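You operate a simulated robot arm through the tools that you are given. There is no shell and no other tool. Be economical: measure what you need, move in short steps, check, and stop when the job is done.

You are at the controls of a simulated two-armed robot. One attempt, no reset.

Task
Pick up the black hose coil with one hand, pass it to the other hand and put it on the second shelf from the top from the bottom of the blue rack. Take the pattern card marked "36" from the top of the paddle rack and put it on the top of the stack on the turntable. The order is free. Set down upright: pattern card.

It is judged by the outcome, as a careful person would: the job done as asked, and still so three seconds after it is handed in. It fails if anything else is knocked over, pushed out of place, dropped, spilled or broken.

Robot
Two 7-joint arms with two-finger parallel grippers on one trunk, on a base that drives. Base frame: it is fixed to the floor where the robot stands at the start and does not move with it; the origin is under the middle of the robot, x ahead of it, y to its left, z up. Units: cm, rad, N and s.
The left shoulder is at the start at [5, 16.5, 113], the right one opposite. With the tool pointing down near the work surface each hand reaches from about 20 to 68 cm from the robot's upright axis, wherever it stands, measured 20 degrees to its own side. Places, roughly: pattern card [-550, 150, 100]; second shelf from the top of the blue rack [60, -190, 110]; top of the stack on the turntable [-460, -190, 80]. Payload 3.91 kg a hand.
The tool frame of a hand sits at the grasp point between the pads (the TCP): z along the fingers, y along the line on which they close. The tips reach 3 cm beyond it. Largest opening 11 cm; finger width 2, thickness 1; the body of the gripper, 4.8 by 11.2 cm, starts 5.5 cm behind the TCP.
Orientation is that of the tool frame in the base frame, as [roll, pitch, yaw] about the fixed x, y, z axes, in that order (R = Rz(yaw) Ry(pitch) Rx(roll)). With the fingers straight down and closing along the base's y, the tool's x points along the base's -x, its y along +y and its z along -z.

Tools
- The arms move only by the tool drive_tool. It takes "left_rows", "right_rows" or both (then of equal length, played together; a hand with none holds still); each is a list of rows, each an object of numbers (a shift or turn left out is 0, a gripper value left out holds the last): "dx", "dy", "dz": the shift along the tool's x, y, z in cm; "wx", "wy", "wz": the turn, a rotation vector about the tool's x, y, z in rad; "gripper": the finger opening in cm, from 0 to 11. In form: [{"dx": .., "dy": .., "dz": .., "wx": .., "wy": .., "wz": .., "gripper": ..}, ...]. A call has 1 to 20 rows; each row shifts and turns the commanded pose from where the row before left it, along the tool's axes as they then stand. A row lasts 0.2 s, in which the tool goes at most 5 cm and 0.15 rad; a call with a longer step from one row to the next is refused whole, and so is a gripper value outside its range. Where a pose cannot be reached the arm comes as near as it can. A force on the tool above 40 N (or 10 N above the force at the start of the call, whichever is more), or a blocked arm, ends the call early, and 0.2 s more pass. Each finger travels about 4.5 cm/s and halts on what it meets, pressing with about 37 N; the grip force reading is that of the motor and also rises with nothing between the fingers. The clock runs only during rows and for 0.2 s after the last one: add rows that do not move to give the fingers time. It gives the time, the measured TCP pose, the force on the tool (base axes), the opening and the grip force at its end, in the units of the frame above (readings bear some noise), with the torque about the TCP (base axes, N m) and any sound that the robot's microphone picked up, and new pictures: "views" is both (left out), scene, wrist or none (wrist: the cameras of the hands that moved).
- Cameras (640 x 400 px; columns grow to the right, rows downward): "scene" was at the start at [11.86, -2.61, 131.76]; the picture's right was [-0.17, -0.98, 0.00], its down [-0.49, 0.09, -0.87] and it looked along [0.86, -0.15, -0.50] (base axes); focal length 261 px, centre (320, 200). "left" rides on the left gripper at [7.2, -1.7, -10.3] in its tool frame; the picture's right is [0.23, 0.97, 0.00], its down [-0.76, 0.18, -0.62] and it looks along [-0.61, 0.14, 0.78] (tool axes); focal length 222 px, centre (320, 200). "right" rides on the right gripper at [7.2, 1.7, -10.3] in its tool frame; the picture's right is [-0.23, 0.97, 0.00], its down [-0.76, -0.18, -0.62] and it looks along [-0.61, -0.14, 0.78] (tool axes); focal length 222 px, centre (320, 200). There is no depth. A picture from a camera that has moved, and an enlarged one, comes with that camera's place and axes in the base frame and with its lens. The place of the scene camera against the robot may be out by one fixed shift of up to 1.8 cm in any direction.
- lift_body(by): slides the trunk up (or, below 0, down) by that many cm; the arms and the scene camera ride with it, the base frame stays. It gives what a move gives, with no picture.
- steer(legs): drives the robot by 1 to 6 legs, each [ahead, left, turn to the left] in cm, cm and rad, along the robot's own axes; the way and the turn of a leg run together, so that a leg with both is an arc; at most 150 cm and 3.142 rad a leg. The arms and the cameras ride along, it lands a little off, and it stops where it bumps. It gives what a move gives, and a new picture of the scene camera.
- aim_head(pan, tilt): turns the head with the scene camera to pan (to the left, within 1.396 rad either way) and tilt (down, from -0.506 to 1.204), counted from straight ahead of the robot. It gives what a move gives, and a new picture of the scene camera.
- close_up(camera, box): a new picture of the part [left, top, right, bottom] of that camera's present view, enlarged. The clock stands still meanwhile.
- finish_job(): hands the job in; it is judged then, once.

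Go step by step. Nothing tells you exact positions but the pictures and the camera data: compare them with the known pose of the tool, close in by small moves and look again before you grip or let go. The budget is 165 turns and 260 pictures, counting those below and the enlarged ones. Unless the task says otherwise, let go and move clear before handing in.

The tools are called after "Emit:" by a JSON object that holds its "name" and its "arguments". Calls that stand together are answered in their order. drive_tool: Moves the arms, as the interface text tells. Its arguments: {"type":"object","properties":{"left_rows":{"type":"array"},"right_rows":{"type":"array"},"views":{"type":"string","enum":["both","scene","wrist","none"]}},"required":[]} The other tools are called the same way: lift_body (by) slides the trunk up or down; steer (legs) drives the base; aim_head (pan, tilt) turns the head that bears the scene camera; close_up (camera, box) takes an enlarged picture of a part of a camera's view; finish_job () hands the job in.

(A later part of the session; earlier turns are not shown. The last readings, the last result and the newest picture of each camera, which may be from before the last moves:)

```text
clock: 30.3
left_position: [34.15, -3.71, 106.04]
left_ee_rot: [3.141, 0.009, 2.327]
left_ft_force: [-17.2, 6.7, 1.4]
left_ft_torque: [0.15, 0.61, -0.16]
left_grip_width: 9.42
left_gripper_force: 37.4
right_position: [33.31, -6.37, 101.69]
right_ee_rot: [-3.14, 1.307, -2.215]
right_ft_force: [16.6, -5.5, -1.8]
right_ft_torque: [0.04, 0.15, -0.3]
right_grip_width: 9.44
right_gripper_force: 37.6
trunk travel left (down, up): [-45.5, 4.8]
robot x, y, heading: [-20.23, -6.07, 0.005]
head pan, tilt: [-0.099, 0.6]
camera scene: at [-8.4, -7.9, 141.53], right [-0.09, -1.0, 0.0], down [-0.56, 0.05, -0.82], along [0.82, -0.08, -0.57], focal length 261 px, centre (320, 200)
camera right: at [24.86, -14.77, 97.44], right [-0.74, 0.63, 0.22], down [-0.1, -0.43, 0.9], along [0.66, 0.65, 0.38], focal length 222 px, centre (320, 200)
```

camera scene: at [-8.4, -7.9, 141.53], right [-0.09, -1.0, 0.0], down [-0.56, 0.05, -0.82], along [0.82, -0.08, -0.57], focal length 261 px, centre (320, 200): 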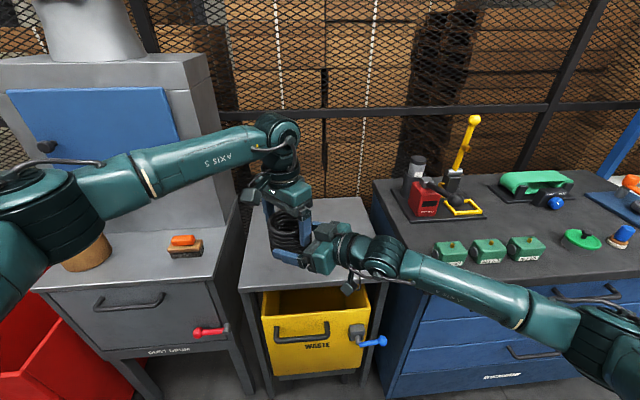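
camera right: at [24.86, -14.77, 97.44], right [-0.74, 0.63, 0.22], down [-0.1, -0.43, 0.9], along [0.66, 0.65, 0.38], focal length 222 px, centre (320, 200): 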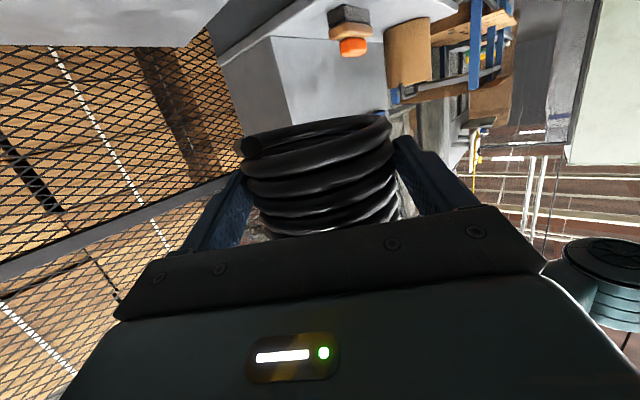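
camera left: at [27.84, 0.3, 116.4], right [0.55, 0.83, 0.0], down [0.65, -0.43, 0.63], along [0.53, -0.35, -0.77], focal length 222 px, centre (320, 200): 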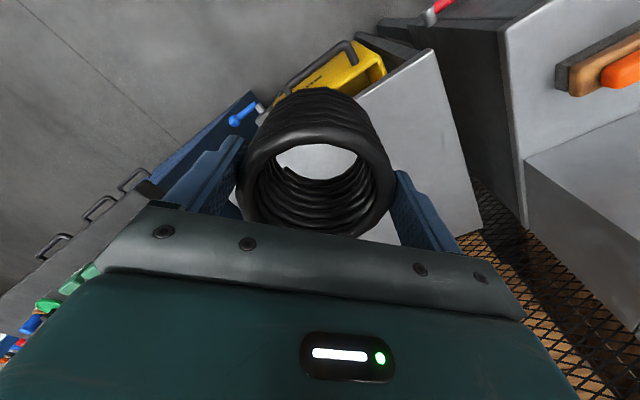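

Both hands hold it; I'll relieve the side load a bit and release the left hand, then raise it clear.

Emit:
{"name": "drive_tool", "arguments": {"left_rows": [{}, {}, {"gripper": 9.8}, {"gripper": 10.5}, {"gripper": 11}, {"dz": -2}, {"dz": -3}, {"dz": -3}, {}], "right_rows": [{"dy": -0.2}, {"dy": -0.15}, {}, {}, {}, {}, {}, {}, {}]}}

```text
clock: 32.3
left_position: [34.01, -3.62, 114.29]
left_ee_rot: [-3.141, 0.011, 2.327]
left_ft_force: [-0.3, -0.6, 0.0]
left_ft_torque: [-0.05, -0.03, -0.01]
left_grip_width: 11.01
left_gripper_force: 0.0
right_position: [33.52, -6.4, 101.81]
right_ee_rot: [3.136, 1.309, -2.213]
right_ft_force: [-0.1, -0.3, -0.6]
right_ft_torque: [-0.02, 0.04, 0.0]
right_grip_width: 9.41
right_gripper_force: 37.3
trunk travel left (down, up): [-45.5, 4.8]
robot x, y, heading: [-20.24, -5.95, 0.01]
head pan, tilt: [-0.099, 0.6]
camera scene: at [-8.39, -7.9, 141.52], right [-0.09, -1.0, 0.0], down [-0.56, 0.05, -0.82], along [0.82, -0.08, -0.57], focal length 261 px, centre (320, 200)
camera right: at [25.05, -14.86, 97.46], right [-0.75, 0.63, 0.22], down [-0.1, -0.43, 0.9], along [0.66, 0.65, 0.38], focal length 222 px, centre (320, 200)
camera left: at [27.78, 0.37, 124.48], right [0.55, 0.83, 0.0], down [0.65, -0.43, 0.63], along [0.53, -0.35, -0.77], focal length 222 px, centre (320, 200)
```

scene: 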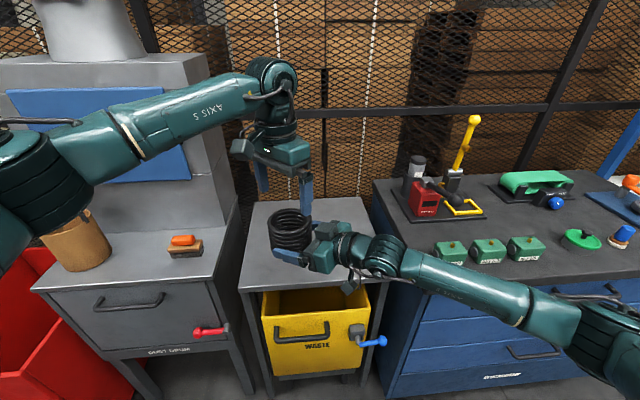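
right: 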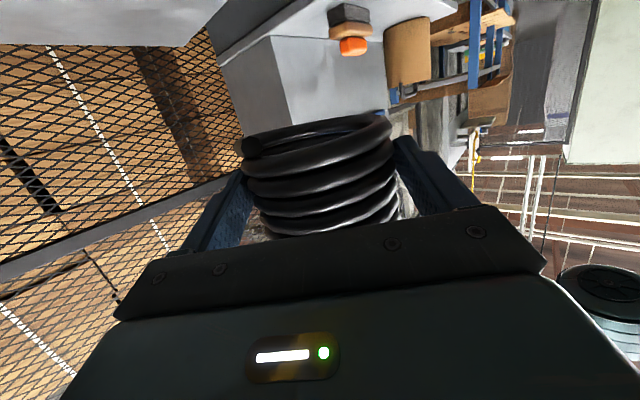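
left: 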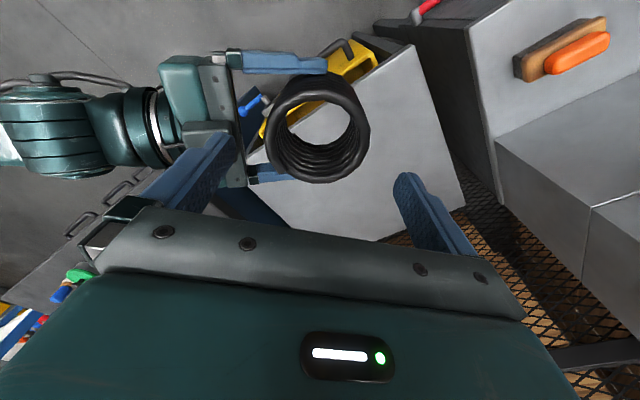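

The right hand has the coil. I'll pull the left arm up and aside, and back the base off before swinging the right hand.

Emit:
{"name": "drive_tool", "arguments": {"left_rows": [{"dz": -4}, {"dz": -4}, {"dx": 3.7, "dy": 1.3}, {"dx": 3.7, "dy": 1.3}, {"dx": 3.7, "dy": 1.3}, {"dx": 3.7, "dy": 1.3}, {"dx": 3.7, "dy": 1.3}, {}], "views": "none"}}

Emit:
{"name": "steer", "arguments": {"legs": [[-18, 0, 0]]}}

Emit:
{"name": "drive_tool", "arguments": {"right_rows": [{"dx": 0.76, "dy": -2.2, "dz": -2.83}, {"dx": 0.76, "dy": -2.2, "dz": -2.83}, {"dx": 0.76, "dy": -2.2, "dz": -2.83}, {"dx": 0.76, "dy": -2.2, "dz": -2.83}, {"dx": 0.76, "dy": -2.2, "dz": -2.83}, {"wx": 0.128, "wz": 0.0343}, {"wx": 0.128, "wz": 0.0343}, {"wx": 0.128, "wz": 0.0343}, {"wx": 0.128, "wz": 0.0343}, {"wx": 0.128, "wz": 0.0343}, {"wx": 0.128, "wz": 0.0343}, {"wx": 0.128, "wz": 0.0343}, {}]}}

```text
clock: 34.1
left_position: [25.56, 14.49, 119.89]
left_ee_rot: [3.14, 0.01, 2.33]
left_ft_force: [0.3, 0.4, -0.1]
left_ft_torque: [-0.01, 0.02, 0.0]
left_grip_width: 11.0
left_gripper_force: 0.2
left hand out of reach, approached as far as the arm can: row 1, 2
right_position: [33.45, -6.43, 101.82]
right_ee_rot: [3.136, 1.309, -2.217]
right_ft_force: [0.5, -0.6, 0.7]
right_ft_torque: [-0.03, -0.01, 0.0]
right_grip_width: 9.38
right_gripper_force: 37.6
trunk travel left (down, up): [-45.5, 4.8]
robot x, y, heading: [-19.98, -5.91, 0.003]
head pan, tilt: [-0.099, 0.6]
```

```text
clock: 35.6
left_position: [7.99, 14.23, 119.88]
left_ee_rot: [3.14, 0.013, 2.327]
left_ft_force: [-0.4, -0.1, 0.7]
left_ft_torque: [-0.04, -0.02, 0.01]
left_grip_width: 10.99
left_gripper_force: 0.0
right_position: [15.87, -6.41, 101.72]
right_ee_rot: [3.14, 1.308, -2.21]
right_ft_force: [-0.4, -0.6, -1.7]
right_ft_torque: [-0.03, -0.01, -0.05]
right_grip_width: 9.43
right_gripper_force: 37.2
trunk travel left (down, up): [-45.5, 4.8]
robot x, y, heading: [-37.85, -6.3, 0.01]
head pan, tilt: [-0.099, 0.6]
camera scene: at [-26.07, -8.02, 141.54], right [-0.09, -1.0, 0.0], down [-0.56, 0.05, -0.83], along [0.82, -0.08, -0.56], focal length 261 px, centre (320, 200)
```

scene: 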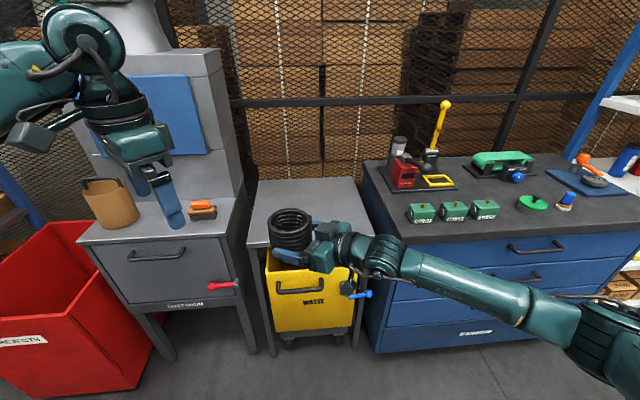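

```text
clock: 38.4
left_position: [8.0, 14.15, 119.91]
left_ee_rot: [3.139, 0.012, 2.327]
left_ft_force: [-0.5, -0.6, 0.2]
left_ft_torque: [-0.02, 0.01, 0.01]
left_grip_width: 11.0
left_gripper_force: 0.0
right_position: [15.95, -25.31, 101.62]
right_ee_rot: [3.127, 1.306, -2.882]
right_ft_force: [0.0, -0.3, -1.4]
right_ft_torque: [-0.03, -0.01, 0.0]
right_grip_width: 9.43
right_gripper_force: 36.4
right hand out of reach, approached as far as the arm can: row 10, 11, 12
trunk travel left (down, up): [-45.5, 4.8]
robot x, y, heading: [-37.89, -6.07, 0.004]
head pan, tilt: [-0.099, 0.6]
camera scene: at [-25.98, -8.04, 141.52], right [-0.09, -1.0, 0.0], down [-0.56, 0.05, -0.82], along [0.82, -0.08, -0.57], focal length 261 px, centre (320, 200)
camera right: at [4.15, -26.94, 97.36], right [-0.21, 0.95, 0.22], down [-0.34, -0.28, 0.9], along [0.92, 0.11, 0.38], focal length 222 px, centre (320, 200)
```

scene: 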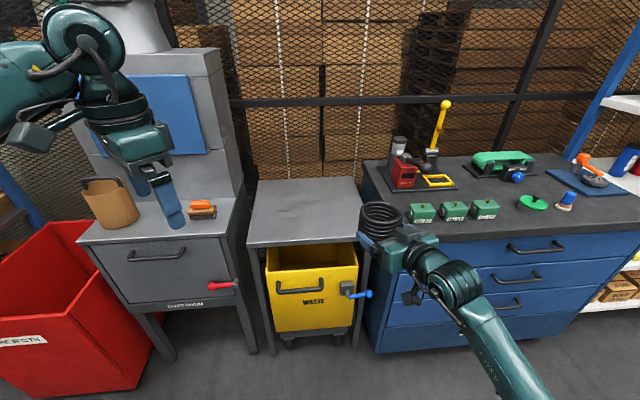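
right: 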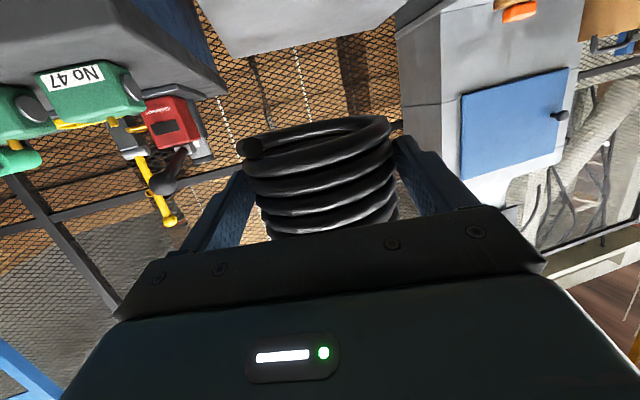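

The hand now points about 15° left of straight ahead with the coil level. I'll look to the right before driving.

Emit:
{"name": "aim_head", "arguments": {"pan": -1.35, "tilt": 0.35}}

```text
clock: 39.8
left_position: [8.1, 14.31, 119.95]
left_ee_rot: [3.141, 0.013, 2.329]
left_ft_force: [0.7, -0.4, -0.2]
left_ft_torque: [0.04, 0.0, 0.04]
left_grip_width: 11.0
left_gripper_force: 0.1
right_position: [15.95, -25.32, 101.5]
right_ee_rot: [3.127, 1.305, -2.882]
right_ft_force: [0.2, -0.4, -2.3]
right_ft_torque: [0.02, 0.01, 0.02]
right_grip_width: 9.42
right_gripper_force: 36.8
trunk travel left (down, up): [-45.5, 4.8]
robot x, y, heading: [-37.83, -5.97, 0.007]
head pan, tilt: [-1.349, 0.351]
camera scene: at [-32.66, -16.28, 143.8], right [-0.97, -0.23, 0.0], down [-0.08, 0.33, -0.94], along [0.21, -0.91, -0.34], focal length 261 px, centre (320, 200)
```

scene: 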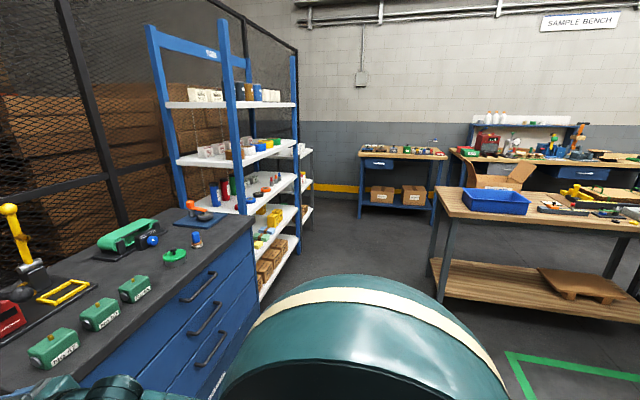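

Emit:
{"name": "close_up", "arguments": {"camera": "scene", "box": [140, 70, 320, 200]}}

Emit:
{"name": "steer", "arguments": {"legs": [[0, -148, 0]]}}

Emit:
{"name": "aim_head", "arguments": {"pan": -0.35, "tilt": 0.4}}

```text
3.08 times, centred on (230, 135) of scene
camera zoom: at [-32.66, -16.28, 143.8], right [-0.97, -0.23, 0.0], down [-0.08, 0.33, -0.94], along [0.21, -0.91, -0.34], focal length 804 px, centre (597, 400)
```

zoom: 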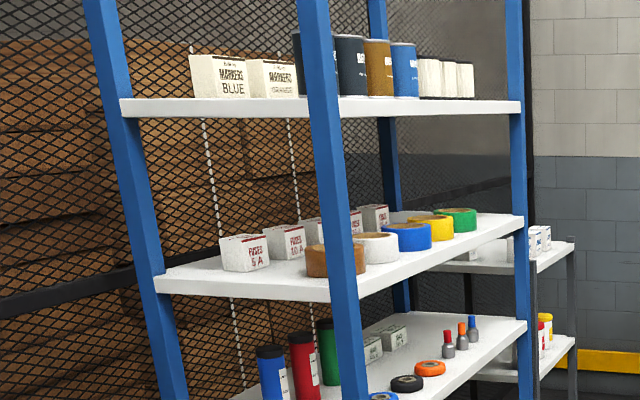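

```text
clock: 53.4
left_position: [9.73, -139.02, 119.75]
left_ee_rot: [3.138, 0.011, 2.338]
left_ft_force: [0.0, -0.4, -0.4]
left_ft_torque: [0.01, 0.01, 0.02]
left_grip_width: 11.02
left_gripper_force: 0.1
right_position: [18.04, -178.31, 101.5]
right_ee_rot: [3.125, 1.306, -2.872]
right_ft_force: [-0.1, -0.8, -0.5]
right_ft_torque: [-0.02, 0.07, 0.01]
right_grip_width: 9.42
right_gripper_force: 37.2
trunk travel left (down, up): [-45.5, 4.8]
robot x, y, heading: [-36.23, -159.63, 0.02]
head pan, tilt: [-1.349, 0.351]
camera scene: at [-30.78, -169.85, 143.8], right [-0.97, -0.24, 0.0], down [-0.08, 0.33, -0.94], along [0.22, -0.91, -0.34], focal length 261 px, centre (320, 200)
```

scene: 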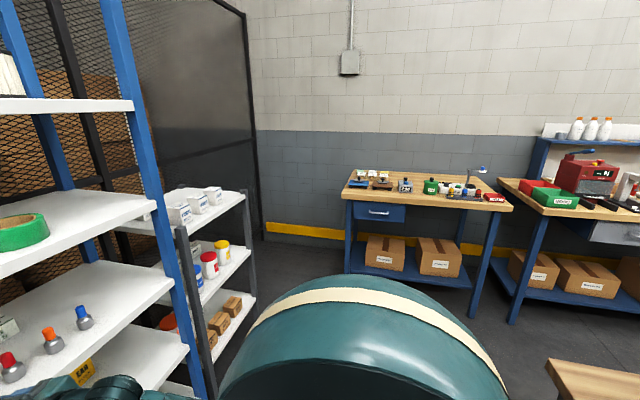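

```text
clock: 54.7
left_position: [9.65, -138.97, 119.89]
left_ee_rot: [3.141, 0.012, 2.337]
left_ft_force: [-0.4, -0.2, 0.2]
left_ft_torque: [-0.02, 0.04, 0.0]
left_grip_width: 11.01
left_gripper_force: 0.0
right_position: [18.03, -178.46, 101.59]
right_ee_rot: [3.125, 1.305, -2.873]
right_ft_force: [0.0, -0.1, -0.7]
right_ft_torque: [0.01, 0.02, -0.02]
right_grip_width: 9.45
right_gripper_force: 36.6
trunk travel left (down, up): [-45.5, 4.8]
robot x, y, heading: [-35.68, -159.87, 0.016]
head pan, tilt: [-0.351, 0.4]
camera scene: at [-24.23, -163.84, 143.35], right [-0.33, -0.94, 0.0], down [-0.37, 0.13, -0.92], along [0.87, -0.3, -0.39], focal length 261 px, centre (320, 200)
```

scene: 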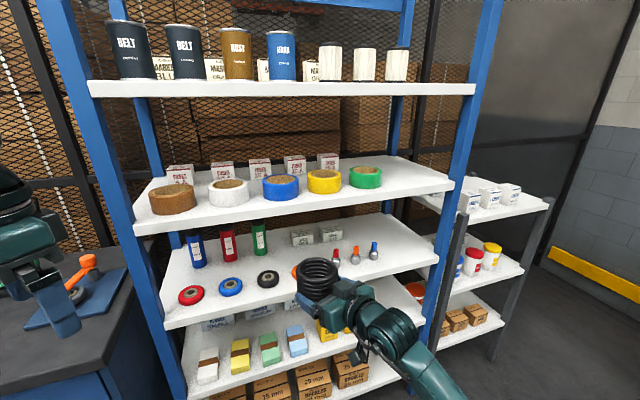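

Free space on the second shelf is to the right of the green tape (about y -225). I'll tuck the left arm, raise the coil and move the base over.

Emit:
{"name": "drive_tool", "arguments": {"left_rows": [{"dx": 3.5, "dy": -2.2}, {"dx": 3.5, "dy": -2.2}, {"dx": 3.5, "dy": -2.2}, {"dx": 3.5, "dy": -2.2}, {"dx": 3.5, "dy": -2.2}, {}], "right_rows": [{"dx": -2.4, "dz": -0.64}, {"dx": -2.4, "dz": -0.64}, {"dx": -2.4, "dz": -0.64}, {"dx": -2.4, "dz": -0.64}, {}, {}], "views": "none"}}

Emit:
{"name": "lift_body", "arguments": {"by": 4.7}}

Emit:
{"name": "steer", "arguments": {"legs": [[0, -33, 0], [0, 0, -0.28]]}}

```text
clock: 56.1
left_position: [-10.19, -134.13, 119.48]
left_ee_rot: [-3.141, 0.009, 2.336]
left_ft_force: [0.5, 0.4, -0.3]
left_ft_torque: [0.01, 0.03, -0.02]
left_grip_width: 10.99
left_gripper_force: 0.0
right_position: [18.14, -178.43, 111.68]
right_ee_rot: [3.125, 1.303, -2.874]
right_ft_force: [-0.1, 0.2, -1.8]
right_ft_torque: [-0.03, 0.07, -0.01]
right_grip_width: 9.39
right_gripper_force: 37.1
trunk travel left (down, up): [-45.5, 4.8]
robot x, y, heading: [-35.84, -159.79, 0.021]
head pan, tilt: [-0.351, 0.4]
```

```text
clock: 57.0
left_position: [-10.27, -134.03, 124.26]
left_ee_rot: [3.141, 0.012, 2.337]
left_ft_force: [-0.1, -0.5, -0.2]
left_ft_torque: [0.01, -0.01, 0.0]
left_grip_width: 11.01
left_gripper_force: 0.0
right_position: [17.93, -178.55, 116.32]
right_ee_rot: [3.126, 1.307, -2.872]
right_ft_force: [0.0, -0.3, -1.9]
right_ft_torque: [-0.03, 0.07, 0.03]
right_grip_width: 9.39
right_gripper_force: 37.1
trunk travel left (down, up): [-50.2, 0.1]
robot x, y, heading: [-35.96, -160.22, 0.014]
head pan, tilt: [-0.351, 0.4]
```

```text
clock: 61.4
left_position: [-3.71, -175.03, 124.22]
left_ee_rot: [3.141, 0.012, 2.064]
left_ft_force: [-1.6, -0.3, -0.3]
left_ft_torque: [0.04, -0.01, -0.01]
left_grip_width: 11.0
left_gripper_force: 0.0
right_position: [11.49, -225.42, 116.31]
right_ee_rot: [3.125, 1.305, 3.135]
right_ft_force: [0.7, 0.1, -1.1]
right_ft_torque: [0.0, 0.07, 0.01]
right_grip_width: 9.42
right_gripper_force: 36.7
trunk travel left (down, up): [-50.2, 0.1]
robot x, y, heading: [-35.5, -192.6, -0.261]
head pan, tilt: [-0.351, 0.4]
camera scene: at [-24.95, -200.01, 148.05], right [-0.57, -0.82, 0.0], down [-0.32, 0.22, -0.92], along [0.76, -0.53, -0.39], focal length 261 px, centre (320, 200)
```

scene: 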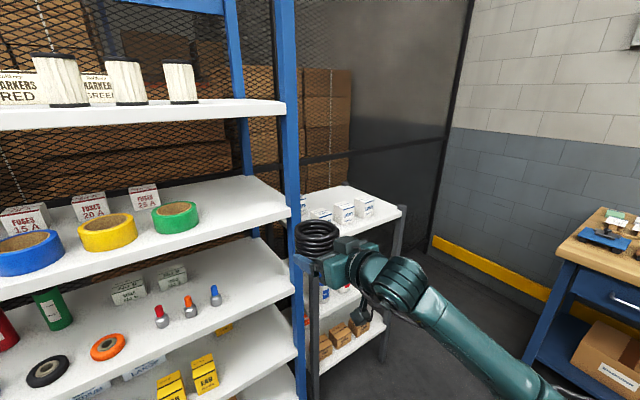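

The hand points straight at the shelf. Free gap is y -211 (tape) to -233 (post), with the shelf edge at x≈46 and z≈111. I'll approach to just short of the edge and check.

Emit:
{"name": "steer", "arguments": {"legs": [[21.5, 8.7, 0]]}}

Emit:
{"name": "aim_head", "arguments": {"pan": -0.2, "tilt": 0.45}}

Emit:
{"name": "drive_tool", "arguments": {"right_rows": [{}], "views": "wrist"}}

```text
clock: 63.1
left_position: [19.05, -172.1, 124.16]
left_ee_rot: [-3.141, 0.011, 2.066]
left_ft_force: [-0.3, -0.3, 0.5]
left_ft_torque: [0.01, 0.01, 0.02]
left_grip_width: 11.0
left_gripper_force: 0.0
right_position: [34.37, -222.4, 116.38]
right_ee_rot: [3.124, 1.305, 3.136]
right_ft_force: [0.2, -0.1, -2.0]
right_ft_torque: [0.01, 0.0, 0.01]
right_grip_width: 9.4
right_gripper_force: 36.9
trunk travel left (down, up): [-50.2, 0.1]
robot x, y, heading: [-12.68, -190.0, -0.252]
head pan, tilt: [-0.351, 0.4]
camera scene: at [-2.14, -197.01, 148.04], right [-0.57, -0.82, 0.0], down [-0.32, 0.22, -0.92], along [0.76, -0.53, -0.39], focal length 261 px, centre (320, 200)
```

scene: 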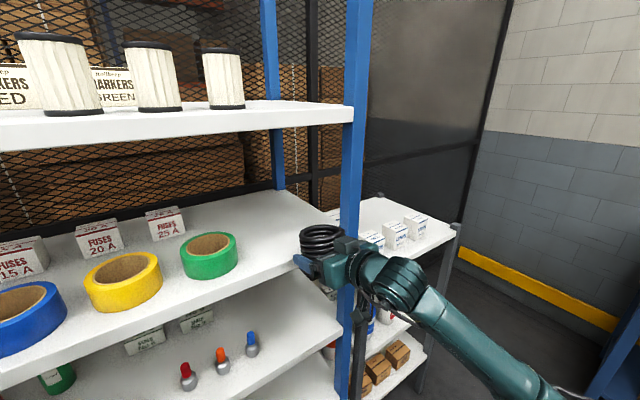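

```text
clock: 63.8
left_position: [19.08, -172.2, 124.28]
left_ee_rot: [3.138, 0.012, 2.064]
left_ft_force: [0.3, -0.4, -0.2]
left_ft_torque: [0.02, 0.0, -0.01]
left_grip_width: 11.0
left_gripper_force: 0.0
right_position: [34.4, -222.51, 116.15]
right_ee_rot: [3.122, 1.304, 3.135]
right_ft_force: [-0.1, 0.4, -1.7]
right_ft_torque: [0.02, -0.02, 0.02]
right_grip_width: 9.42
right_gripper_force: 37.0
trunk travel left (down, up): [-50.2, 0.1]
robot x, y, heading: [-12.35, -190.02, -0.261]
head pan, tilt: [-0.201, 0.45]
camera scene: at [-1.55, -195.79, 147.58], right [-0.44, -0.9, 0.0], down [-0.39, 0.19, -0.9], along [0.81, -0.4, -0.44], focal length 261 px, centre (320, 200)
```

scene: 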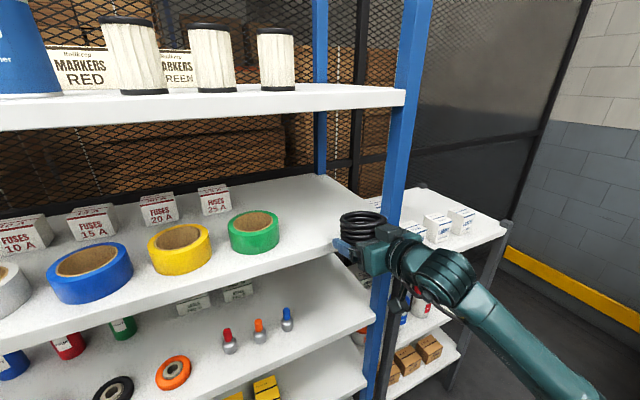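

```text
clock: 64.2
left_position: [18.96, -172.13, 124.23]
left_ee_rot: [3.14, 0.012, 2.064]
left_ft_force: [-0.6, -0.6, 0.3]
left_ft_torque: [-0.01, -0.03, 0.01]
left_grip_width: 11.0
left_gripper_force: 0.1
right_position: [34.36, -222.41, 116.32]
right_ee_rot: [3.123, 1.305, 3.135]
right_ft_force: [0.4, -1.2, -1.5]
right_ft_torque: [0.0, 0.03, 0.02]
right_grip_width: 9.42
right_gripper_force: 36.8
trunk travel left (down, up): [-50.2, 0.1]
robot x, y, heading: [-12.31, -189.74, -0.259]
head pan, tilt: [-0.201, 0.45]
camera right: at [22.46, -220.84, 112.06], right [0.05, 0.97, 0.22], down [-0.4, -0.19, 0.9], along [0.92, -0.13, 0.38], focal length 222 px, centre (320, 200)
```

right: 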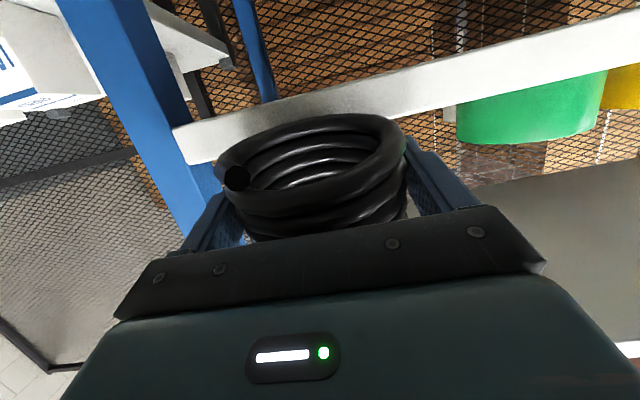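

The wrist view puts the shelf top at about z 114.7, level with the coil's bottom, so I'll raise the hand 5 cm and recheck.

Emit:
{"name": "drive_tool", "arguments": {"right_rows": [{"dx": -1.6, "dz": -0.43}, {"dx": -1.6, "dz": -0.43}, {"dx": -1.63, "dz": -0.43}, {}]}}

```text
clock: 65.2
left_position: [18.96, -172.18, 124.16]
left_ee_rot: [3.14, 0.011, 2.064]
left_ft_force: [-0.3, 0.5, 0.5]
left_ft_torque: [0.02, -0.01, -0.01]
left_grip_width: 11.02
left_gripper_force: 0.1
right_position: [34.28, -222.46, 121.34]
right_ee_rot: [3.124, 1.306, 3.135]
right_ft_force: [0.1, 0.5, -1.1]
right_ft_torque: [-0.02, 0.04, 0.02]
right_grip_width: 9.45
right_gripper_force: 37.2
trunk travel left (down, up): [-50.2, 0.1]
robot x, y, heading: [-12.67, -190.06, -0.255]
head pan, tilt: [-0.201, 0.45]
camera scene: at [-1.54, -195.78, 147.58], right [-0.44, -0.9, 0.0], down [-0.39, 0.19, -0.9], along [0.81, -0.4, -0.44], focal length 261 px, centre (320, 200)
camera right: at [22.47, -220.89, 117.07], right [0.05, 0.97, 0.22], down [-0.4, -0.19, 0.9], along [0.92, -0.13, 0.38], focal length 222 px, centre (320, 200)
```

scene: 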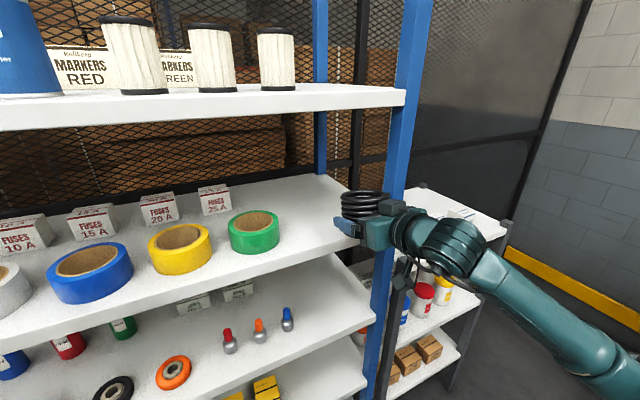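
right: 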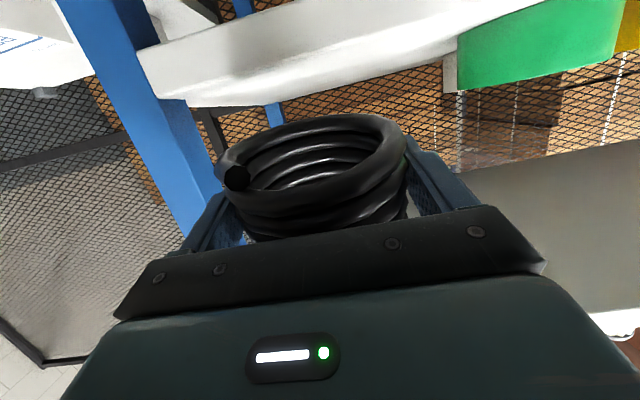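

Emit:
{"name": "close_up", "arguments": {"camera": "right", "box": [60, 0, 480, 260]}}

Emit:
{"name": "close_up", "arguments": {"camera": "scene", "box": [220, 150, 440, 290]}}

```text
1.52 times, centred on (270, 130) of right
camera zoom: at [22.47, -220.89, 117.07], right [0.05, 0.97, 0.22], down [-0.4, -0.19, 0.9], along [0.92, -0.13, 0.38], focal length 338 px, centre (396, 307)
```

zoom: 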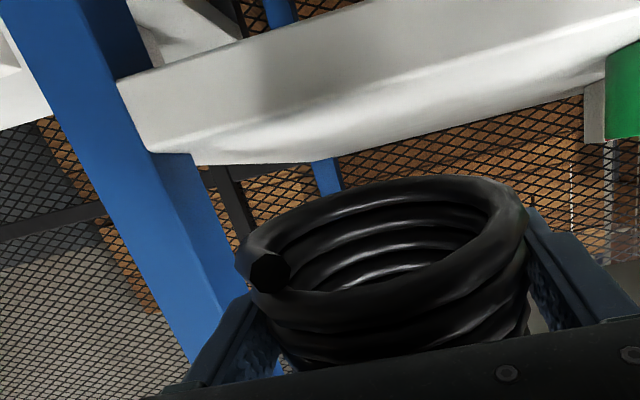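

```text
2.86 times, centred on (330, 220) of scene
camera zoom: at [-1.54, -195.78, 147.58], right [-0.44, -0.9, 0.0], down [-0.39, 0.19, -0.9], along [0.81, -0.4, -0.44], focal length 746 px, centre (291, 143)
```

zoom: 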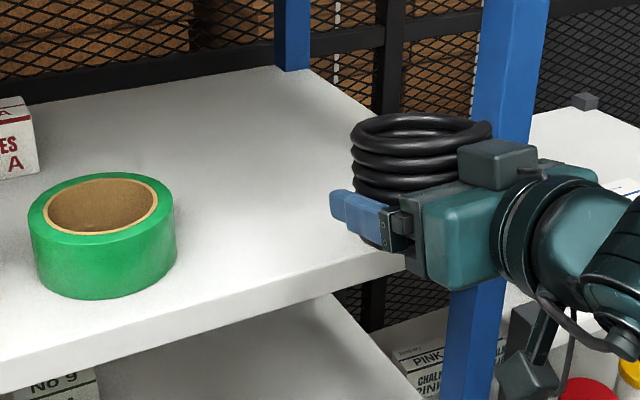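

Refined from two wrist views: shelf front edge x≈39.5, top z≈114, post inner edge y≈-232.6. I'll drive in about 9.7 cm so the coil sits ~7 cm inside the edge.

Emit:
{"name": "steer", "arguments": {"legs": [[9.1, 3.6, 0]]}}

Emit:
{"name": "close_up", "arguments": {"camera": "scene", "box": [220, 150, 500, 330]}}

Emit:
{"name": "close_up", "arguments": {"camera": "right", "box": [0, 0, 640, 400]}}

```text
clock: 66.3
left_position: [28.59, -170.78, 124.24]
left_ee_rot: [3.141, 0.012, 2.062]
left_ft_force: [0.5, 0.0, 0.3]
left_ft_torque: [0.0, -0.01, 0.01]
left_grip_width: 11.01
left_gripper_force: 0.0
right_position: [43.87, -221.4, 121.35]
right_ee_rot: [3.124, 1.305, 3.135]
right_ft_force: [0.2, 0.7, -2.0]
right_ft_torque: [0.02, -0.01, -0.01]
right_grip_width: 9.41
right_gripper_force: 37.0
trunk travel left (down, up): [-50.2, 0.1]
robot x, y, heading: [-3.46, -188.82, -0.262]
head pan, tilt: [-0.201, 0.45]
camera scene: at [8.09, -194.58, 147.57], right [-0.44, -0.9, 0.0], down [-0.39, 0.19, -0.9], along [0.81, -0.4, -0.44], focal length 261 px, centre (320, 200)
```

scene: 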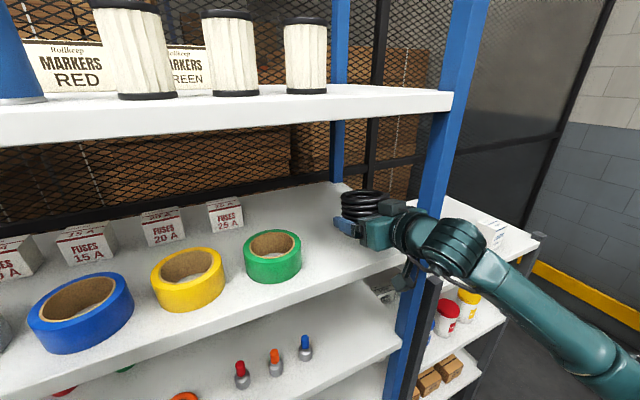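

```text
2.22 times, centred on (360, 240) of scene
camera zoom: at [8.09, -194.58, 147.57], right [-0.44, -0.9, 0.0], down [-0.39, 0.19, -0.9], along [0.81, -0.4, -0.44], focal length 580 px, centre (231, 111)
```

zoom: 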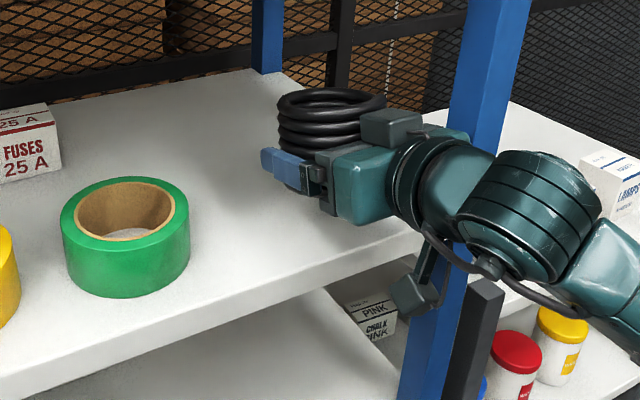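

```text
1.00 times, centred on (320, 200) of right (not enlarged: the box is as wide or as high as the picture)
camera zoom: at [32.07, -219.71, 117.04], right [0.05, 0.97, 0.22], down [-0.4, -0.19, 0.9], along [0.92, -0.13, 0.38], focal length 222 px, centre (320, 200)
```

zoom: 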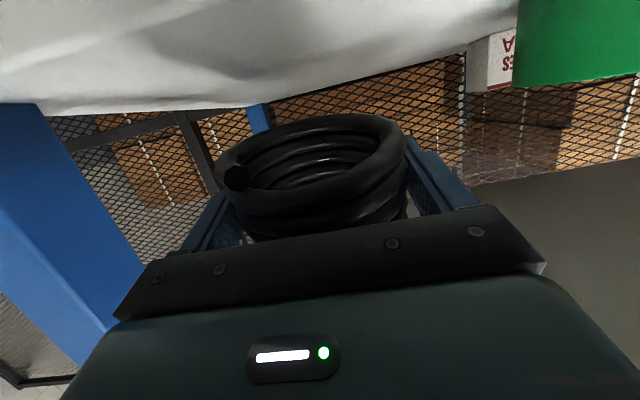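

Position is good. Lowering 4 cm, then small steps.

Emit:
{"name": "drive_tool", "arguments": {"right_rows": [{"dx": 1.45, "dz": 0.387}, {"dx": 1.45, "dz": 0.387}, {"dx": 0.97, "dz": 0.258}, {}]}}

Emit:
{"name": "close_up", "arguments": {"camera": "scene", "box": [300, 170, 440, 290]}}

```text
clock: 67.3
left_position: [28.27, -170.8, 124.34]
left_ee_rot: [3.139, 0.015, 2.063]
left_ft_force: [-0.2, -1.4, -0.9]
left_ft_torque: [0.01, 0.01, 0.0]
left_grip_width: 10.99
left_gripper_force: 0.0
right_position: [43.79, -221.27, 117.97]
right_ee_rot: [3.136, 1.318, -3.14]
right_ft_force: [-1.3, -1.4, 20.1]
right_ft_torque: [-0.15, -0.95, 0.0]
right_grip_width: 9.42
right_gripper_force: 36.9
trunk travel left (down, up): [-50.2, 0.1]
robot x, y, heading: [-3.3, -188.53, -0.252]
head pan, tilt: [-0.201, 0.45]
camera scene: at [7.77, -194.48, 147.64], right [-0.44, -0.9, 0.0], down [-0.39, 0.19, -0.9], along [0.81, -0.4, -0.43], focal length 261 px, centre (320, 200)
camera right: at [31.95, -219.65, 113.58], right [0.05, 0.97, 0.22], down [-0.41, -0.18, 0.89], along [0.91, -0.13, 0.39], focal length 222 px, centre (320, 200)
```

scene: 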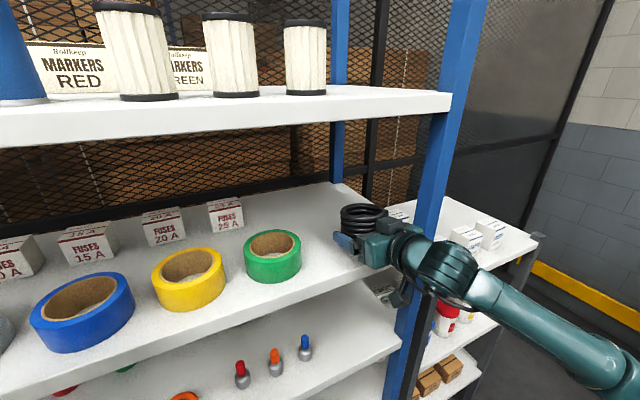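
right: 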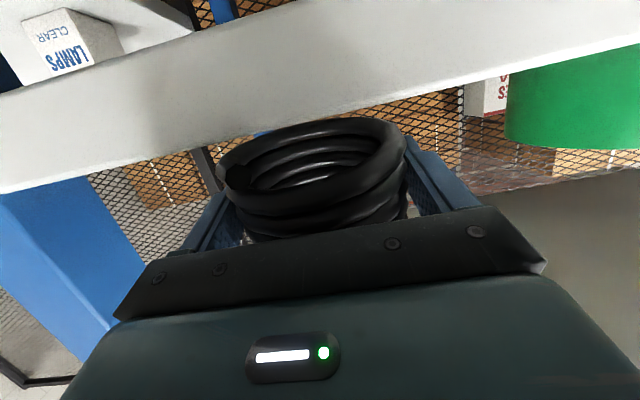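

```text
3.33 times, centred on (370, 230) of scene
camera zoom: at [7.77, -194.48, 147.64], right [-0.44, -0.9, 0.0], down [-0.39, 0.19, -0.9], along [0.81, -0.4, -0.43], focal length 870 px, centre (153, 100)
```

zoom: 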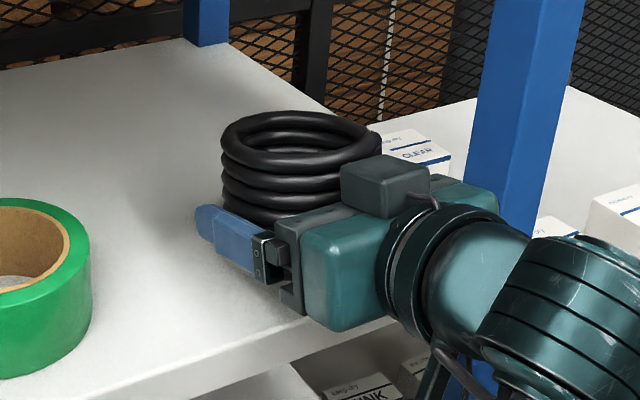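

The coil is touching down (20 N up, centred on the coil). I'll ease up slightly and open.

Emit:
{"name": "drive_tool", "arguments": {"right_rows": [{"dx": -0.4, "dz": -0.1}, {}, {"gripper": 9.8}, {"gripper": 10.4}, {"gripper": 11}, {}]}}

Emit:
{"name": "close_up", "arguments": {"camera": "scene", "box": [300, 170, 440, 290]}}

```text
clock: 68.7
left_position: [28.52, -170.88, 124.25]
left_ee_rot: [3.14, 0.011, 2.064]
left_ft_force: [0.0, 0.3, -0.5]
left_ft_torque: [0.01, 0.0, 0.0]
left_grip_width: 11.01
left_gripper_force: 0.0
right_position: [43.86, -221.25, 117.82]
right_ee_rot: [3.122, 1.306, 3.134]
right_ft_force: [0.5, -0.3, 0.6]
right_ft_torque: [0.01, 0.0, -0.03]
right_grip_width: 11.01
right_gripper_force: 0.1
trunk travel left (down, up): [-50.2, 0.1]
robot x, y, heading: [-3.66, -189.18, -0.261]
head pan, tilt: [-0.201, 0.45]
camera scene: at [7.99, -194.58, 147.58], right [-0.44, -0.9, 0.0], down [-0.39, 0.19, -0.9], along [0.81, -0.4, -0.44], focal length 261 px, centre (320, 200)
camera right: at [32.03, -219.68, 113.62], right [0.05, 0.97, 0.22], down [-0.4, -0.19, 0.9], along [0.92, -0.13, 0.38], focal length 222 px, centre (320, 200)
```

scene: 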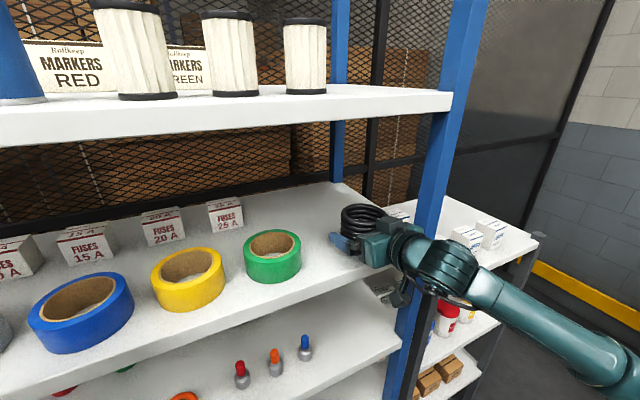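
right: 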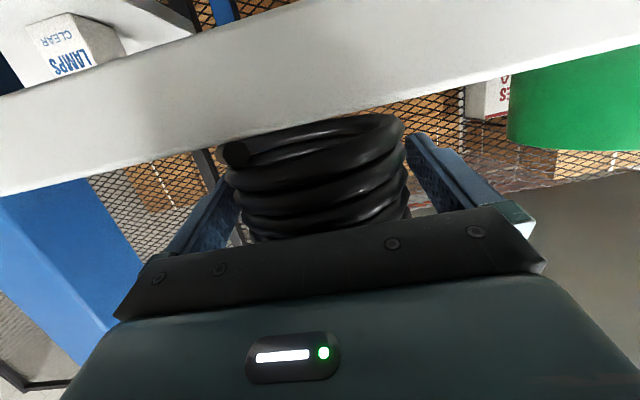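

```text
3.33 times, centred on (370, 230) of scene
camera zoom: at [7.99, -194.58, 147.58], right [-0.44, -0.9, 0.0], down [-0.39, 0.19, -0.9], along [0.81, -0.4, -0.44], focal length 870 px, centre (153, 100)
```

zoom: 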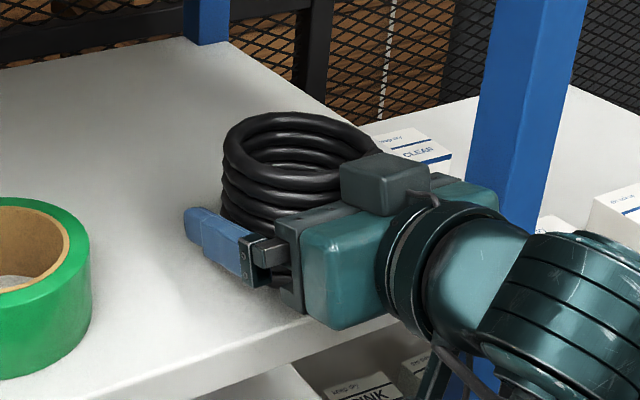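

The coil has settled level on the shelf. I'll withdraw the hand straight back along its own axis.

Emit:
{"name": "drive_tool", "arguments": {"right_rows": [{"dz": -1.2}, {"dz": -1.8}, {"dz": -2}, {"dz": -2.5}, {"dz": -3}, {}]}}

```text
clock: 70.1
left_position: [28.49, -170.88, 124.18]
left_ee_rot: [3.14, 0.012, 2.063]
left_ft_force: [0.0, -0.4, -0.6]
left_ft_torque: [0.02, 0.03, 0.0]
left_grip_width: 11.0
left_gripper_force: 0.0
right_position: [34.54, -221.76, 120.4]
right_ee_rot: [3.123, 1.306, 3.134]
right_ft_force: [0.2, -0.7, 0.7]
right_ft_torque: [0.01, 0.05, 0.01]
right_grip_width: 10.99
right_gripper_force: 0.1
right hand out of reach, approached as far as the arm can: row 5
trunk travel left (down, up): [-50.2, 0.1]
robot x, y, heading: [-3.35, -189.1, -0.251]
head pan, tilt: [-0.201, 0.45]
camera scene: at [8.01, -194.57, 147.58], right [-0.44, -0.9, 0.0], down [-0.39, 0.19, -0.9], along [0.81, -0.4, -0.44], focal length 261 px, centre (320, 200)
camera right: at [22.69, -220.23, 116.22], right [0.05, 0.97, 0.22], down [-0.4, -0.19, 0.9], along [0.92, -0.13, 0.38], focal length 222 px, centre (320, 200)
```

scene: 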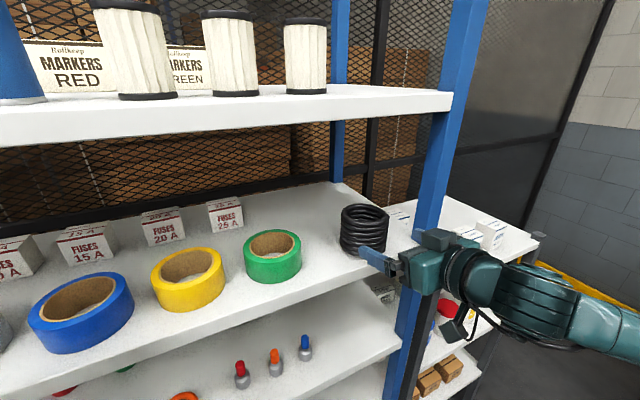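
right: 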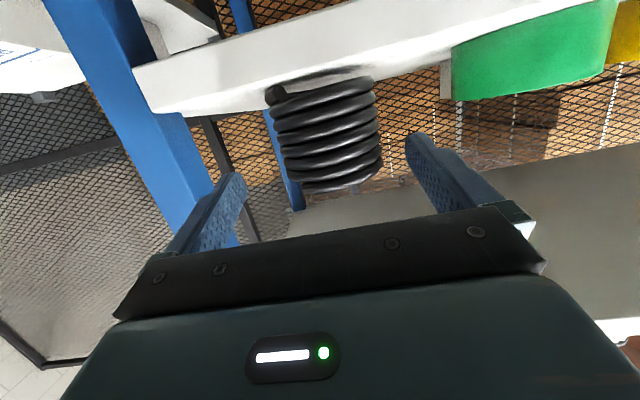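

The coil stands on the second shelf. I'll back the base away and look.

Emit:
{"name": "steer", "arguments": {"legs": [[-40, -8, 0]]}}

Emit:
{"name": "close_up", "arguments": {"camera": "scene", "box": [180, 130, 400, 290]}}

```text
clock: 72.7
left_position: [-11.86, -168.62, 124.21]
left_ee_rot: [3.141, 0.012, 2.059]
left_ft_force: [-0.2, -0.1, 0.1]
left_ft_torque: [0.01, -0.03, 0.03]
left_grip_width: 11.02
left_gripper_force: 0.0
right_position: [-6.1, -219.56, 120.49]
right_ee_rot: [3.123, 1.306, 3.129]
right_ft_force: [-0.4, 0.5, -0.4]
right_ft_torque: [-0.03, 0.02, -0.02]
right_grip_width: 11.0
right_gripper_force: 0.0
trunk travel left (down, up): [-50.2, 0.1]
robot x, y, heading: [-43.6, -186.38, -0.266]
head pan, tilt: [-0.201, 0.45]
camera scene: at [-32.5, -192.2, 147.59], right [-0.45, -0.89, 0.0], down [-0.39, 0.19, -0.9], along [0.81, -0.4, -0.43], focal length 261 px, centre (320, 200)
```

scene: 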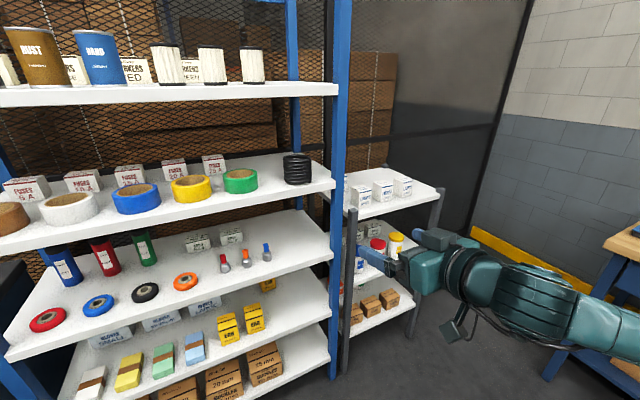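

```text
2.50 times, centred on (290, 210) of scene
camera zoom: at [-32.5, -192.2, 147.59], right [-0.45, -0.89, 0.0], down [-0.39, 0.19, -0.9], along [0.81, -0.4, -0.43], focal length 653 px, centre (395, 175)
```

zoom: 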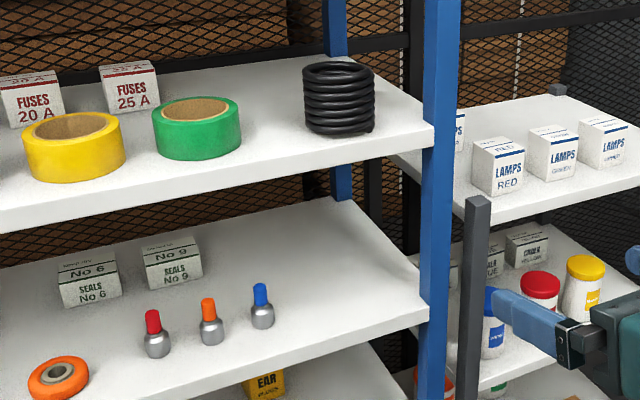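

The coil is done. I'll fold the right hand back to pointing down, then turn round to look for the way to the paddle rack.

Emit:
{"name": "drive_tool", "arguments": {"right_rows": [{"wy": 0.145}, {"wy": 0.145}, {"wy": 0.145}, {"wy": 0.145}, {"wy": 0.145}, {"wy": 0.145}, {"wy": 0.145}, {"wy": 0.145}, {"wy": 0.145}, {}], "views": "none"}}

Emit:
{"name": "steer", "arguments": {"legs": [[0, 60, 0], [0, 0, -1.3]]}}

Emit:
{"name": "aim_head", "arguments": {"pan": -1.35, "tilt": 0.25}}

```text
clock: 74.8
left_position: [-11.89, -168.65, 124.21]
left_ee_rot: [3.14, 0.013, 2.061]
left_ft_force: [0.1, 0.1, -0.6]
left_ft_torque: [0.01, 0.03, 0.02]
left_grip_width: 11.0
left_gripper_force: 0.1
right_position: [-5.99, -219.59, 120.37]
right_ee_rot: [3.135, -0.003, -3.134]
right_ft_force: [0.2, -0.3, -0.6]
right_ft_torque: [-0.02, -0.05, -0.04]
right_grip_width: 11.01
right_gripper_force: 0.0
trunk travel left (down, up): [-50.2, 0.1]
robot x, y, heading: [-43.28, -186.23, -0.262]
head pan, tilt: [-0.201, 0.45]
```

```text
clock: 83.8
left_position: [-2.91, -154.59, 124.26]
left_ee_rot: [3.139, 0.012, 0.743]
left_ft_force: [-0.3, 1.1, 0.1]
left_ft_torque: [0.01, 0.02, 0.01]
left_grip_width: 10.99
left_gripper_force: 0.1
right_position: [-50.68, -172.91, 120.36]
right_ee_rot: [3.137, 0.0, 1.829]
right_ft_force: [1.1, 0.5, -0.1]
right_ft_torque: [0.01, -0.03, 0.0]
right_grip_width: 11.0
right_gripper_force: 0.1
trunk travel left (down, up): [-50.2, 0.1]
robot x, y, heading: [-27.6, -128.27, -1.582]
head pan, tilt: [-0.201, 0.45]
camera scene: at [-29.76, -141.27, 147.58], right [-0.98, 0.21, 0.0], down [0.09, 0.43, -0.9], along [-0.19, -0.88, -0.44], focal length 261 px, centre (320, 200)
```

scene: 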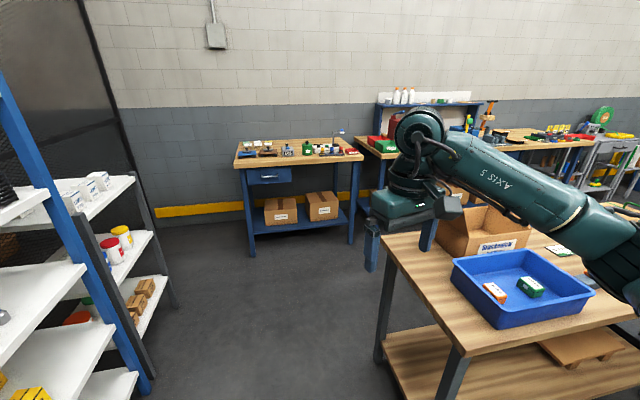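

```text
clock: 85.2
left_position: [-2.69, -154.63, 124.31]
left_ee_rot: [3.14, 0.012, 0.744]
left_ft_force: [-0.6, -0.1, 0.1]
left_ft_torque: [0.0, -0.01, -0.01]
left_grip_width: 10.98
left_gripper_force: 0.0
right_position: [-50.59, -173.11, 120.46]
right_ee_rot: [3.136, 0.0, 1.831]
right_ft_force: [0.0, 0.6, 0.5]
right_ft_torque: [0.0, 0.02, 0.01]
right_grip_width: 10.99
right_gripper_force: 0.0
trunk travel left (down, up): [-50.2, 0.1]
robot x, y, heading: [-27.69, -128.37, -1.578]
head pan, tilt: [-1.349, 0.25]
camera scene: at [-36.96, -134.27, 149.45], right [-0.21, 0.98, 0.0], down [0.24, 0.05, -0.97], along [-0.95, -0.21, -0.25], focal length 261 px, centre (320, 200)
```

scene: 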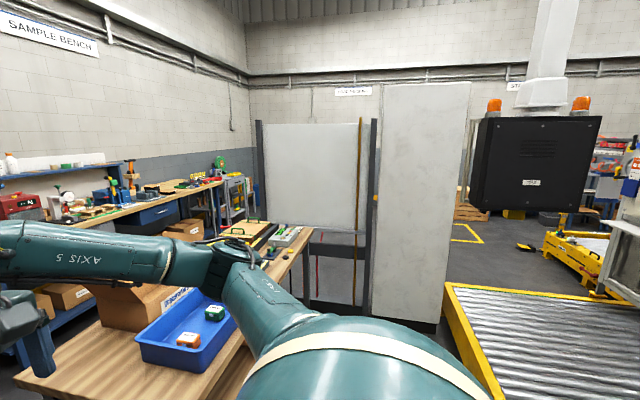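

The way west isn't clear from here. I'll move back to open floor and turn to face west for a survey.

Emit:
{"name": "steer", "arguments": {"legs": [[-110, 0, 0], [0, 0, -1.56]]}}

Emit:
{"name": "aim_head", "arguments": {"pan": 0.0, "tilt": 0.3}}

Emit:
{"name": "aim_head", "arguments": {"pan": -0.9, "tilt": 0.3}}

```text
clock: 94.6
left_position: [-51.56, -42.7, 124.26]
left_ee_rot: [3.14, 0.012, -0.814]
left_ft_force: [0.1, -0.4, 0.6]
left_ft_torque: [0.01, 0.0, 0.0]
left_grip_width: 11.01
left_gripper_force: 0.1
right_position: [-70.64, 5.03, 120.44]
right_ee_rot: [3.135, -0.001, 0.275]
right_ft_force: [0.9, 0.5, 0.3]
right_ft_torque: [0.04, 0.06, -0.02]
right_grip_width: 11.0
right_gripper_force: 0.1
trunk travel left (down, up): [-50.2, 0.1]
robot x, y, heading: [-25.93, -17.66, -3.139]
head pan, tilt: [-1.349, 0.25]
camera scene: at [-30.72, -9.15, 149.45], right [0.97, 0.23, 0.0], down [0.06, -0.24, -0.97], along [-0.22, 0.94, -0.25], focal length 261 px, centre (320, 200)
```

scene: 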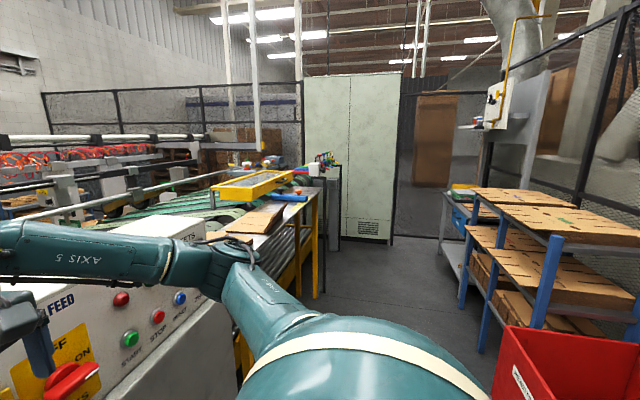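

```text
clock: 96.1
left_position: [-51.57, -42.67, 124.29]
left_ee_rot: [3.14, 0.011, -0.814]
left_ft_force: [-0.1, -1.3, 0.9]
left_ft_torque: [-0.02, 0.0, 0.0]
left_grip_width: 10.98
left_gripper_force: 0.1
right_position: [-70.85, 4.85, 120.36]
right_ee_rot: [3.135, 0.0, 0.274]
right_ft_force: [0.3, -0.8, 0.9]
right_ft_torque: [-0.02, 0.01, 0.03]
right_grip_width: 11.01
right_gripper_force: 0.1
trunk travel left (down, up): [-50.2, 0.1]
robot x, y, heading: [-25.52, -16.93, -3.134]
head pan, tilt: [0.0, 0.3]
camera scene: at [-37.95, -18.3, 148.98], right [0.0, 1.0, 0.0], down [0.3, 0.0, -0.96], along [-0.96, 0.0, -0.3], focal length 261 px, centre (320, 200)
```

scene: 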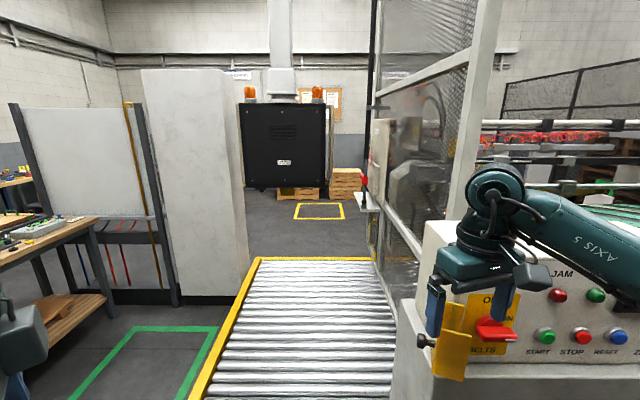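

```text
clock: 97.3
left_position: [-51.57, -42.63, 124.28]
left_ee_rot: [3.139, 0.012, -0.815]
left_ft_force: [0.4, -0.7, -0.4]
left_ft_torque: [0.01, 0.02, -0.02]
left_grip_width: 11.0
left_gripper_force: 0.0
right_position: [-70.64, 4.99, 120.52]
right_ee_rot: [3.137, 0.001, 0.276]
right_ft_force: [0.9, 0.7, 0.8]
right_ft_torque: [0.0, -0.03, -0.01]
right_grip_width: 11.03
right_gripper_force: 0.1
trunk travel left (down, up): [-50.2, 0.1]
robot x, y, heading: [-25.76, -17.38, -3.142]
head pan, tilt: [-0.901, 0.3]
camera scene: at [-34.46, -10.97, 148.98], right [0.78, 0.63, 0.0], down [0.19, -0.23, -0.96], along [-0.6, 0.74, -0.3], focal length 261 px, centre (320, 200)
```

scene: 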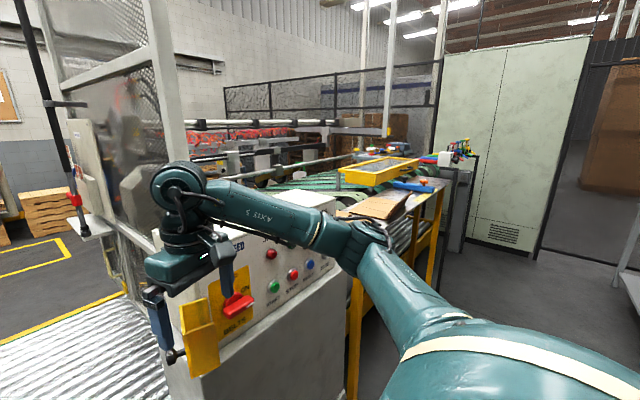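

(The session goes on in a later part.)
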